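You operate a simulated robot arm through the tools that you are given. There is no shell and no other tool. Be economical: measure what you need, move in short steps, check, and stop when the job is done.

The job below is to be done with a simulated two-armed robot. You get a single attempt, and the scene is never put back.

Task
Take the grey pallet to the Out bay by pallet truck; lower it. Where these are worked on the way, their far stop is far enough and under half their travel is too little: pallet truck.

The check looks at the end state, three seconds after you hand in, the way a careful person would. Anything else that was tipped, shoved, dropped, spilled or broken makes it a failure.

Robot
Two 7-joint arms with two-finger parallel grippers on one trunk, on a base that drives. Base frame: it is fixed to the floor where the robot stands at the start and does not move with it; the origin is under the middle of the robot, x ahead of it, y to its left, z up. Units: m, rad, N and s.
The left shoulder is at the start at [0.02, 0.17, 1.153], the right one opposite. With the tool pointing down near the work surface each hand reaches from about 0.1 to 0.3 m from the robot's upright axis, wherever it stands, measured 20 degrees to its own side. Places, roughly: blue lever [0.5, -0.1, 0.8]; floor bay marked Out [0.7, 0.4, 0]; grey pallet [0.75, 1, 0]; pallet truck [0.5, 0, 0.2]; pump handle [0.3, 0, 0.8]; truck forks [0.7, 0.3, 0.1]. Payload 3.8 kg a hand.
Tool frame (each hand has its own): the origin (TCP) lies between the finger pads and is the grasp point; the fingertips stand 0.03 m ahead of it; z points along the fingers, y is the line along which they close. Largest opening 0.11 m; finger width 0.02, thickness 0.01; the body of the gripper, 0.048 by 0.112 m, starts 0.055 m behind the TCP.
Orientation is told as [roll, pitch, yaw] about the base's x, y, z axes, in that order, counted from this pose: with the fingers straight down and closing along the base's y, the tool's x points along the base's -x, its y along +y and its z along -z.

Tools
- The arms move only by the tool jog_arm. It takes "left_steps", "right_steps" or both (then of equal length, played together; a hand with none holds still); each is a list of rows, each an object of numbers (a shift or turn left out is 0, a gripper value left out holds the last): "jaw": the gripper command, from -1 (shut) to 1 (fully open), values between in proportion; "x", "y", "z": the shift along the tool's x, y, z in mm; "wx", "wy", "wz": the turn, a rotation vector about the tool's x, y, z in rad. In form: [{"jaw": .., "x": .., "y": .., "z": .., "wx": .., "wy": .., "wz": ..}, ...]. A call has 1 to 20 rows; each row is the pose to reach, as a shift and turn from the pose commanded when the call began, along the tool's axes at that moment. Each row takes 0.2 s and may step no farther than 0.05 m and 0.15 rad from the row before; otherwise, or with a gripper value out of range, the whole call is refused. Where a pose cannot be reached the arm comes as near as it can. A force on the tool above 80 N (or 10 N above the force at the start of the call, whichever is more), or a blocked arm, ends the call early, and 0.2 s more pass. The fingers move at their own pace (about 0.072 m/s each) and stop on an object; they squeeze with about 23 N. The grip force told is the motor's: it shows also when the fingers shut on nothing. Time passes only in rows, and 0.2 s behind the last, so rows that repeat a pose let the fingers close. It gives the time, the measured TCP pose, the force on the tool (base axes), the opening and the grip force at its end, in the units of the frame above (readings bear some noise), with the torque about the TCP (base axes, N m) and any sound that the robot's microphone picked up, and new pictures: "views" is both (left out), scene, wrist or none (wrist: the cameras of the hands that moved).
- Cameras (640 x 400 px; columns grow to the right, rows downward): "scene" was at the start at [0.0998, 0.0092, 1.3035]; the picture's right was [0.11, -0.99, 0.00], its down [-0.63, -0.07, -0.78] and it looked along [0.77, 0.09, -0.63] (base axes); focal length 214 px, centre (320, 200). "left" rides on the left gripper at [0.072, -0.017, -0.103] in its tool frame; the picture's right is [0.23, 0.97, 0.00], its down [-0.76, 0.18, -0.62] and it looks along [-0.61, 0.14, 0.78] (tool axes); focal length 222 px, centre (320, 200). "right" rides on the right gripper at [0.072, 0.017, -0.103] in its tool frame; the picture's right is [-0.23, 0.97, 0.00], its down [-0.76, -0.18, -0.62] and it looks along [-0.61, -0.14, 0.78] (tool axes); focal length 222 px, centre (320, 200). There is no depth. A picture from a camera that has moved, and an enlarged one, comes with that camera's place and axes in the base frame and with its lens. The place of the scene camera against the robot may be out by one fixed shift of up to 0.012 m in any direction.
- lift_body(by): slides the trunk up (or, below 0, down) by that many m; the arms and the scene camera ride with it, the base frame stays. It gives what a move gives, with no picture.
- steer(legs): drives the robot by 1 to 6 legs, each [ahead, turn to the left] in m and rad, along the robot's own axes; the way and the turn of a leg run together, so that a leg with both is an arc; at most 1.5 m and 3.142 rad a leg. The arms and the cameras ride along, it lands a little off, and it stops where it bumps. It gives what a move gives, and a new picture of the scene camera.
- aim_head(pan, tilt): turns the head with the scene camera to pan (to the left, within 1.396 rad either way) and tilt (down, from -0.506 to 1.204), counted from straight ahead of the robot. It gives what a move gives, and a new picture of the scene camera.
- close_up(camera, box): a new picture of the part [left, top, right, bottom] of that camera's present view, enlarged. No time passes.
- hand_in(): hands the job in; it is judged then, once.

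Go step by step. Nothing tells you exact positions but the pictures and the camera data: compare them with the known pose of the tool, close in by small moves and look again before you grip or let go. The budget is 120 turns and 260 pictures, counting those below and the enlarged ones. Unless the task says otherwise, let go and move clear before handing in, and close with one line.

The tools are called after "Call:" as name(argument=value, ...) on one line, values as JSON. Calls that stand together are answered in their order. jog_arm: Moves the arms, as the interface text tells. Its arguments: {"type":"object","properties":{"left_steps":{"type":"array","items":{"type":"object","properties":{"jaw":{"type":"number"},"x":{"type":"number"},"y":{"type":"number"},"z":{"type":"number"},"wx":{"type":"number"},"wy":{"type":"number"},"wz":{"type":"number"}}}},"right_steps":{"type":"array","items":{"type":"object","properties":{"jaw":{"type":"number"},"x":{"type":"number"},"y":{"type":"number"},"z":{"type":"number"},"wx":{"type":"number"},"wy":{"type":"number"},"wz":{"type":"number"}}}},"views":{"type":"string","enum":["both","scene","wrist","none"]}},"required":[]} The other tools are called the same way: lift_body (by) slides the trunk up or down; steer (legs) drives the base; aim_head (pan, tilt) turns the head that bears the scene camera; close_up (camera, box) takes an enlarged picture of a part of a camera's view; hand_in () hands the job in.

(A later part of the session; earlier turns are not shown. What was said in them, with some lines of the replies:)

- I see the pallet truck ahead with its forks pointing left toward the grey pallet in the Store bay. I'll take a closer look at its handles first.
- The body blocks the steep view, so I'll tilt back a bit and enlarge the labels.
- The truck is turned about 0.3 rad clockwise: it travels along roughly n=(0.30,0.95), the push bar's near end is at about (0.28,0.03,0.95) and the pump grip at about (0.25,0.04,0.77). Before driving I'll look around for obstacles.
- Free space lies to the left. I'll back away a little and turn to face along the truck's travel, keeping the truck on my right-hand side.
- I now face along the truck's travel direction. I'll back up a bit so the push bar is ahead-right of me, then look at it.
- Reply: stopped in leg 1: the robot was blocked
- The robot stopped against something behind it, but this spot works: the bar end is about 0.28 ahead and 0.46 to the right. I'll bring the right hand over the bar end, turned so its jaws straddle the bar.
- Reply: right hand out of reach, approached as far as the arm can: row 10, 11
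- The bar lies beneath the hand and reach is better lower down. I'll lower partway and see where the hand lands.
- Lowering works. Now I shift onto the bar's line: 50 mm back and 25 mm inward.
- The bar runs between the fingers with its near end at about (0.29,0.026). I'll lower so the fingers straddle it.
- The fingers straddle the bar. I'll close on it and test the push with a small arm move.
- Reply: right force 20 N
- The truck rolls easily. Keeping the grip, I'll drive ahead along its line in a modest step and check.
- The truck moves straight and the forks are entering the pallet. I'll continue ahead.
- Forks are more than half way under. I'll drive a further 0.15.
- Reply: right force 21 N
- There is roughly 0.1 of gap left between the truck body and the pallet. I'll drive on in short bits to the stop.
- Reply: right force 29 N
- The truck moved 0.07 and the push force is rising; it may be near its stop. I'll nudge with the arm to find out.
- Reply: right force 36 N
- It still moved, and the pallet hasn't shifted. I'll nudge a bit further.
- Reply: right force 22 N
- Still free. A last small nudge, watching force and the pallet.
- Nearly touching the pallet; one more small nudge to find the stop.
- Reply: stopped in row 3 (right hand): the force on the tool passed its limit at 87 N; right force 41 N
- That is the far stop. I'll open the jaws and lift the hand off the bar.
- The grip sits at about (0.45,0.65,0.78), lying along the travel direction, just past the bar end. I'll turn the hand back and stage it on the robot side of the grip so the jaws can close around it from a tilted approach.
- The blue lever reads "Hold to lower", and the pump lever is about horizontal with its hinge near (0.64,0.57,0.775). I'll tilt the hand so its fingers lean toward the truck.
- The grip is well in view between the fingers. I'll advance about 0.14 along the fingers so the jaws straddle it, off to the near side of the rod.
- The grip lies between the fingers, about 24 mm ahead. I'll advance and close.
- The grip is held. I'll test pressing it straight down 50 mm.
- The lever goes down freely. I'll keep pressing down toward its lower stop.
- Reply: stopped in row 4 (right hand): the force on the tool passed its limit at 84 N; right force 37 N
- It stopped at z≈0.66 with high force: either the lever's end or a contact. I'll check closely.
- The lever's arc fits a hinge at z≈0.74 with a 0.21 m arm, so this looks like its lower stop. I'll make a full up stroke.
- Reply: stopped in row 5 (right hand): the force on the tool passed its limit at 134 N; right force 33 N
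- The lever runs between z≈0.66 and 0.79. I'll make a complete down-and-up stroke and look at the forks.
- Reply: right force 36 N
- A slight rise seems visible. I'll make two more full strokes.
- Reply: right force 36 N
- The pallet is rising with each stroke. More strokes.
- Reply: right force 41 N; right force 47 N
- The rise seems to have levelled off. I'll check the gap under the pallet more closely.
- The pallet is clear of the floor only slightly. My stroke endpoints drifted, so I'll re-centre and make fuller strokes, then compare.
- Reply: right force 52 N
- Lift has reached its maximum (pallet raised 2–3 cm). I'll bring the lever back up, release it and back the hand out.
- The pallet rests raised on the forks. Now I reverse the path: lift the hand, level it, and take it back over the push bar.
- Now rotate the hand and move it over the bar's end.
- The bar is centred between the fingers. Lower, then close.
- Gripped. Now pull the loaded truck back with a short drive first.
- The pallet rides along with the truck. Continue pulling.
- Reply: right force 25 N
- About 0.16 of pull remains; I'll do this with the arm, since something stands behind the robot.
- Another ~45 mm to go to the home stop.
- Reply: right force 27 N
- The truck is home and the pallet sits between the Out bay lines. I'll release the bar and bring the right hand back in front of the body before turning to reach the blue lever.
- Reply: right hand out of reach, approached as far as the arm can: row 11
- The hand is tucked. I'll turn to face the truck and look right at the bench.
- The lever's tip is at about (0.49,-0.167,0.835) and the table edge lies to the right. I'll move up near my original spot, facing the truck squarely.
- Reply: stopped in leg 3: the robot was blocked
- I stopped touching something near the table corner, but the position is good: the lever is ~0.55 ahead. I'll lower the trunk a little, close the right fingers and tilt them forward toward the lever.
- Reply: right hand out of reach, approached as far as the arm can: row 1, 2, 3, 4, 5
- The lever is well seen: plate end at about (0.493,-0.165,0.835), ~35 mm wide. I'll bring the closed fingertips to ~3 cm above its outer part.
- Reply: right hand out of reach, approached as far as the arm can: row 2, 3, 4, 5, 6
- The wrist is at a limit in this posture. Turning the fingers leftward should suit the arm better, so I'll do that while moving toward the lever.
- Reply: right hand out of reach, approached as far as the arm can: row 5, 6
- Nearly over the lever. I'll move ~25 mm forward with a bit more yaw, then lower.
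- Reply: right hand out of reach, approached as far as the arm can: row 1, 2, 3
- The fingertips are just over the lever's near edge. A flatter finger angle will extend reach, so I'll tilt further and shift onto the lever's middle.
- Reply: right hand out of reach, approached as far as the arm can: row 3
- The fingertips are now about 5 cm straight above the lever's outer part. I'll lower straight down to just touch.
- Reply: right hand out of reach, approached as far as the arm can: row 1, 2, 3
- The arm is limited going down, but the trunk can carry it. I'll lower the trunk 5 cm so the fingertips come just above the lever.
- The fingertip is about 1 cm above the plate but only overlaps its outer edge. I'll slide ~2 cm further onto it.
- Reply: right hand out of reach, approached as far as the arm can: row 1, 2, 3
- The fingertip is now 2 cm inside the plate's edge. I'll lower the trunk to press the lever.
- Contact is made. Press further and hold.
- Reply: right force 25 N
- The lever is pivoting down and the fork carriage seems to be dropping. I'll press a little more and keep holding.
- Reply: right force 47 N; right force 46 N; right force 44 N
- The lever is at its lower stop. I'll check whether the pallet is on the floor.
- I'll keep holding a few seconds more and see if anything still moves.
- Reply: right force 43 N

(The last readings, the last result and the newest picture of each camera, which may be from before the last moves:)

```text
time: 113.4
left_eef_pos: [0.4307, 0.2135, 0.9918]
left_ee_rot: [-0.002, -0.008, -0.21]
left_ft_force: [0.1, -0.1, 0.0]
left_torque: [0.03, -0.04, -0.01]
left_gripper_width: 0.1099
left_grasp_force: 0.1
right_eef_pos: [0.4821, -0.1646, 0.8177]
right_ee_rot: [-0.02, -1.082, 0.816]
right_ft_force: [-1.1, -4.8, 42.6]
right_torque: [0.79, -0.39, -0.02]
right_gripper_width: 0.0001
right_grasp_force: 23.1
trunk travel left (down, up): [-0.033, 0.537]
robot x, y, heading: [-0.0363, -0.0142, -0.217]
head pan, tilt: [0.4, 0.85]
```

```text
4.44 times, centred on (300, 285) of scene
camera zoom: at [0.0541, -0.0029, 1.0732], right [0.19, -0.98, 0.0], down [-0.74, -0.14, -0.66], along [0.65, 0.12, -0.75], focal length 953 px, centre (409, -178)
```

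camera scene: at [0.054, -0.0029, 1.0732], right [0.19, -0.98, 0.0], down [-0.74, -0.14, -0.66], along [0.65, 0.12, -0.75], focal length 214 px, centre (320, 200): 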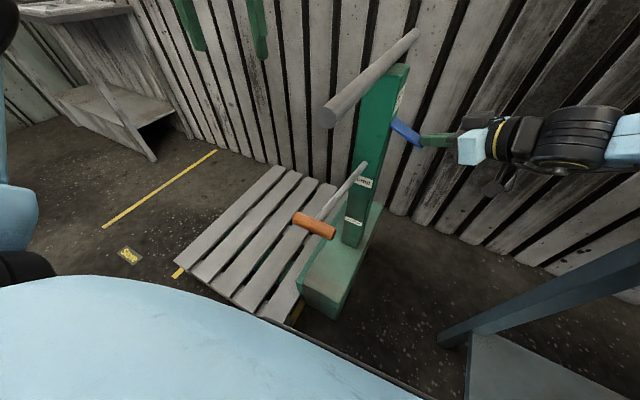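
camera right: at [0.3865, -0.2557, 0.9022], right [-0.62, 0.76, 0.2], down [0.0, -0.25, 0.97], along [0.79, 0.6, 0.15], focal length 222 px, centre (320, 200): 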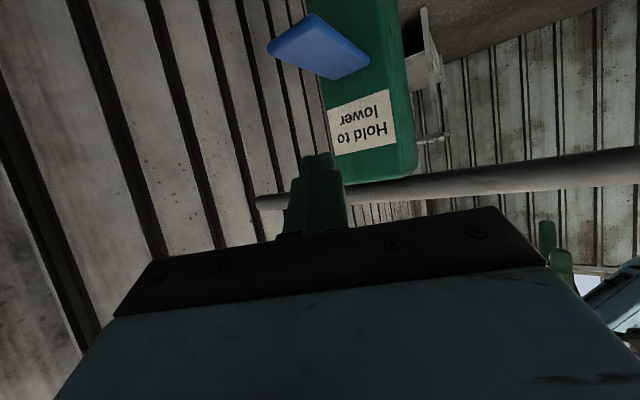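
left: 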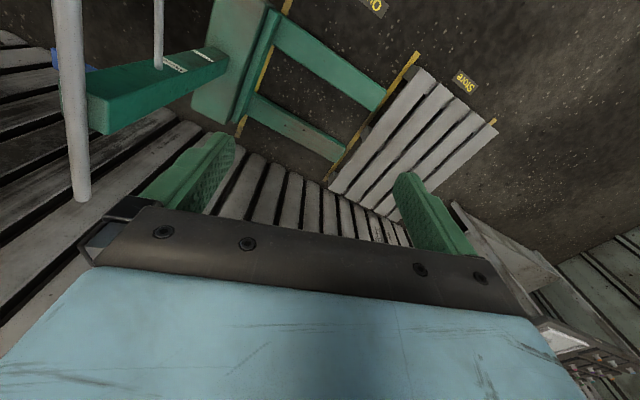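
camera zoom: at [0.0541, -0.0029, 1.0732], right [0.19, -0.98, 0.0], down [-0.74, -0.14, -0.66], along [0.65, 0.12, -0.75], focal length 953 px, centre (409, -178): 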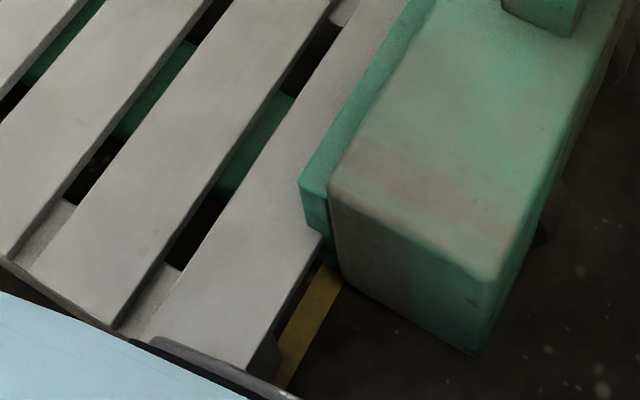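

Nothing moves any more. I'll raise the trunk to release the lever, then inspect the pallet from a better angle.

Call:
lift_body(by=0.2)

Call:
aim_head(pan=0.5, tilt=0.8)

Call:
close_up(camera="scene", box=[180, 160, 420, 340])

```text
time: 115.5
left_eef_pos: [0.4341, 0.2135, 1.191]
left_ee_rot: [-0.002, -0.005, -0.209]
left_ft_force: [-0.3, 0.6, -1.1]
left_torque: [0.0, 0.02, -0.01]
left_gripper_width: 0.1099
left_grasp_force: 0.1
right_eef_pos: [0.4821, -0.1684, 1.0094]
right_ee_rot: [-0.003, -1.069, 0.793]
right_ft_force: [-0.5, 0.0, 0.6]
right_torque: [-0.02, 0.0, 0.0]
right_gripper_width: 0.0
right_grasp_force: 22.7
trunk travel left (down, up): [-0.233, 0.337]
robot x, y, heading: [-0.0349, -0.0133, -0.214]
head pan, tilt: [0.4, 0.85]
```

```text
time: 116.2
left_eef_pos: [0.4323, 0.2127, 1.1911]
left_ee_rot: [-0.003, -0.005, -0.21]
left_ft_force: [0.0, 0.6, 0.2]
left_torque: [-0.01, -0.01, 0.0]
left_gripper_width: 0.1099
left_grasp_force: 0.0
right_eef_pos: [0.4828, -0.1666, 1.008]
right_ee_rot: [-0.002, -1.068, 0.795]
right_ft_force: [0.4, 0.0, -0.1]
right_torque: [-0.01, -0.03, 0.02]
right_gripper_width: 0.0
right_grasp_force: 22.8
trunk travel left (down, up): [-0.233, 0.337]
robot x, y, heading: [-0.0345, -0.0122, -0.214]
head pan, tilt: [0.499, 0.799]
camera scene: at [0.0574, 0.0051, 1.2768], right [0.28, -0.96, 0.0], down [-0.69, -0.2, -0.7], along [0.67, 0.2, -0.72], focal length 214 px, centre (320, 200)
```

scene: 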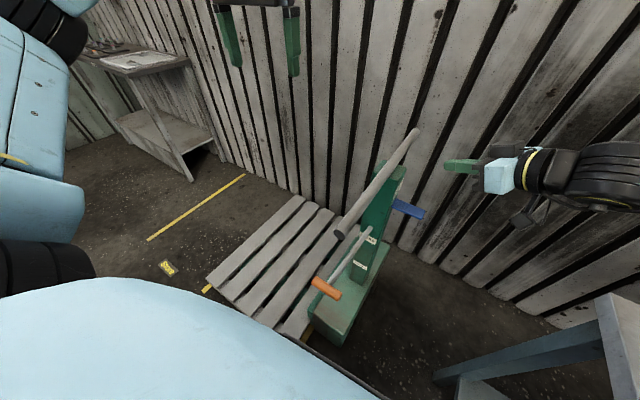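

```text
2.22 times, centred on (300, 250) of scene
camera zoom: at [0.0574, 0.0051, 1.2768], right [0.28, -0.96, 0.0], down [-0.69, -0.2, -0.7], along [0.67, 0.2, -0.72], focal length 477 px, centre (364, 89)
```

zoom: 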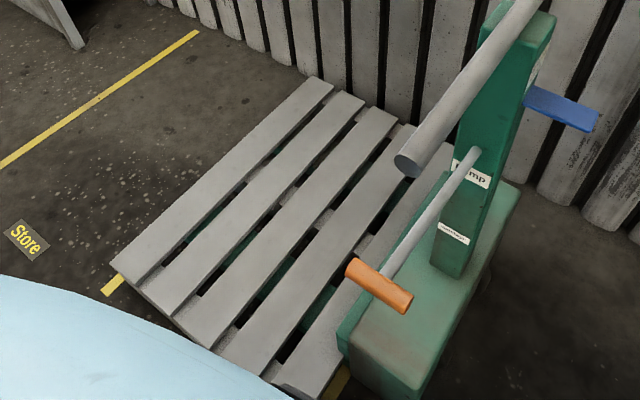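

The lever sprang back. I'll raise up, back away and turn to the same viewpoint as before to compare the pallet with its raised state.

Call:
lift_body(by=0.2)

Call:
steer(legs=[[-0.2, 0], [0, 0.9]])

Call:
lift_body(by=-0.183)

Call:
aim_head(pan=-0.2, tilt=0.75)

Call:
close_up(camera="scene", box=[220, 180, 460, 390])

```text
time: 118.4
left_eef_pos: [0.4333, 0.2138, 1.3919]
left_ee_rot: [-0.004, -0.005, -0.208]
left_ft_force: [-0.6, -1.2, -0.2]
left_torque: [-0.02, 0.0, 0.01]
left_gripper_width: 0.1102
left_grasp_force: 0.2
right_eef_pos: [0.482, -0.1679, 1.2075]
right_ee_rot: [-0.003, -1.069, 0.795]
right_ft_force: [-0.4, 0.3, -0.1]
right_torque: [0.0, -0.03, -0.01]
right_gripper_width: 0.0
right_grasp_force: 23.2
trunk travel left (down, up): [-0.433, 0.137]
robot x, y, heading: [-0.0331, -0.0176, -0.211]
head pan, tilt: [0.499, 0.799]
```

```text
time: 122.4
left_eef_pos: [-0.1327, 0.539, 1.392]
left_ee_rot: [-0.003, -0.005, 0.719]
left_ft_force: [0.2, 0.5, -0.2]
left_torque: [-0.02, -0.03, -0.02]
left_gripper_width: 0.1102
left_grasp_force: 0.0
right_eef_pos: [0.2009, 0.3503, 1.2083]
right_ee_rot: [-0.001, -1.067, 1.723]
right_ft_force: [-0.2, -0.7, 0.1]
right_torque: [0.01, 0.0, 0.0]
right_gripper_width: 0.0
right_grasp_force: 23.3
trunk travel left (down, up): [-0.433, 0.137]
robot x, y, heading: [-0.2302, 0.0334, 0.713]
head pan, tilt: [0.499, 0.799]
camera scene: at [-0.1938, 0.1187, 1.4768], right [0.94, -0.35, 0.0], down [-0.25, -0.67, -0.7], along [0.24, 0.65, -0.72], focal length 214 px, centre (320, 200)
```

scene: 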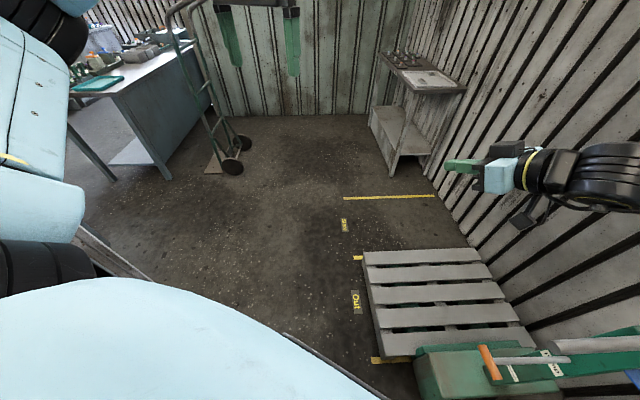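

```text
time: 124.4
left_eef_pos: [-0.1315, 0.5387, 1.2076]
left_ee_rot: [-0.005, -0.006, 0.719]
left_ft_force: [0.7, -0.3, 0.2]
left_torque: [-0.01, 0.02, 0.0]
left_gripper_width: 0.1098
left_grasp_force: 0.1
right_eef_pos: [0.2022, 0.3499, 1.0255]
right_ee_rot: [-0.002, -1.068, 1.723]
right_ft_force: [-0.3, 0.7, -0.5]
right_torque: [0.0, 0.02, 0.01]
right_gripper_width: 0.0002
right_grasp_force: 22.2
trunk travel left (down, up): [-0.25, 0.32]
robot x, y, heading: [-0.2313, 0.0322, 0.716]
head pan, tilt: [0.499, 0.799]
```

```text
time: 125.5
left_eef_pos: [-0.131, 0.5395, 1.2088]
left_ee_rot: [-0.002, -0.004, 0.718]
left_ft_force: [0.5, 0.1, 0.0]
left_torque: [0.0, -0.01, -0.01]
left_gripper_width: 0.1099
left_grasp_force: 0.0
right_eef_pos: [0.2019, 0.35, 1.0253]
right_ee_rot: [-0.001, -1.068, 1.723]
right_ft_force: [0.3, 0.2, 0.0]
right_torque: [0.01, -0.01, 0.02]
right_gripper_width: 0.0
right_grasp_force: 23.2
trunk travel left (down, up): [-0.25, 0.32]
robot x, y, heading: [-0.2312, 0.0297, 0.713]
head pan, tilt: [-0.201, 0.75]
camera scene: at [-0.1495, 0.0838, 1.2978], right [0.49, -0.87, 0.0], down [-0.59, -0.34, -0.73], along [0.64, 0.36, -0.68], focal length 214 px, centre (320, 200)
```

scene: 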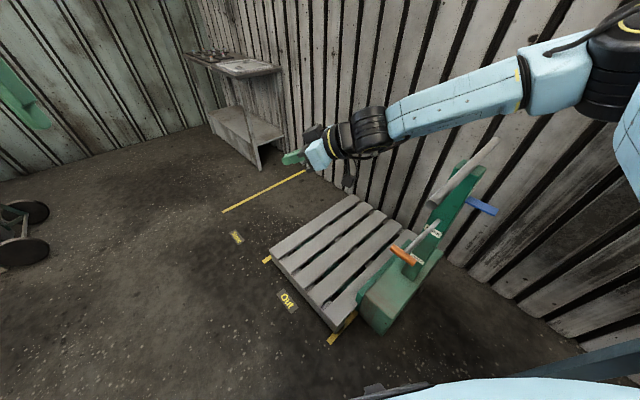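

```text
1.90 times, centred on (340, 285) of scene
camera zoom: at [-0.1495, 0.0838, 1.2978], right [0.49, -0.87, 0.0], down [-0.59, -0.34, -0.73], along [0.64, 0.36, -0.68], focal length 408 px, centre (282, 38)
```

zoom: 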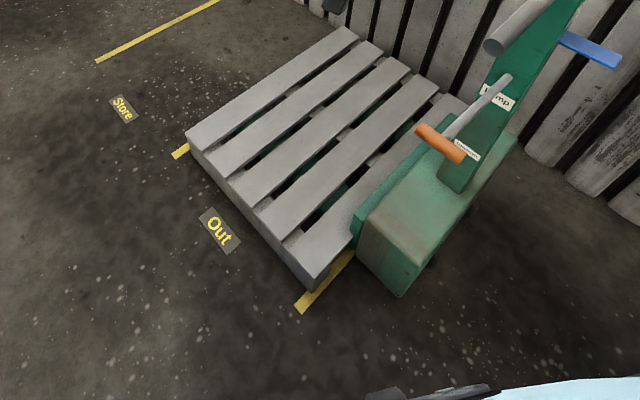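

The pallet is centred between the Out lines. One close look at its bottom edge to confirm it is down.

Call:
close_up(camera="scene", box=[310, 270, 410, 350])

Call:
close_up(camera="scene", box=[250, 220, 350, 300])

```text
5.00 times, centred on (360, 310) of scene
camera zoom: at [-0.1495, 0.0838, 1.2978], right [0.49, -0.87, 0.0], down [-0.59, -0.34, -0.73], along [0.64, 0.36, -0.68], focal length 1072 px, centre (120, -350)
```

zoom: 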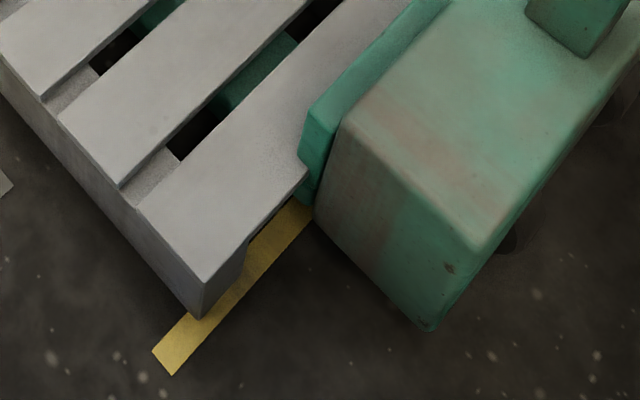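

```text
5.00 times, centred on (300, 260) of scene
camera zoom: at [-0.1495, 0.0838, 1.2978], right [0.49, -0.87, 0.0], down [-0.59, -0.34, -0.73], along [0.64, 0.36, -0.68], focal length 1072 px, centre (420, -100)
```

zoom: 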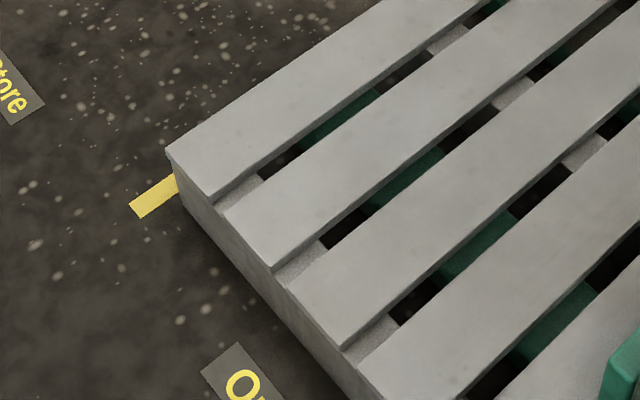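

The pallet's corner-to-line offset matches the unraised reference, so it's down on the floor inside the Out bay. Both hands are clear and nothing else looks disturbed, so I'm handing in.

Call:
hand_in()

```text
The job is handed in.
```

The grey pallet is in the Out bay, lowered to the floor, with the truck back at its starting position and both hands clear. The robot's base was stopped twice by contact while driving, probably with the bench; nothing looked moved or knocked over afterwards.
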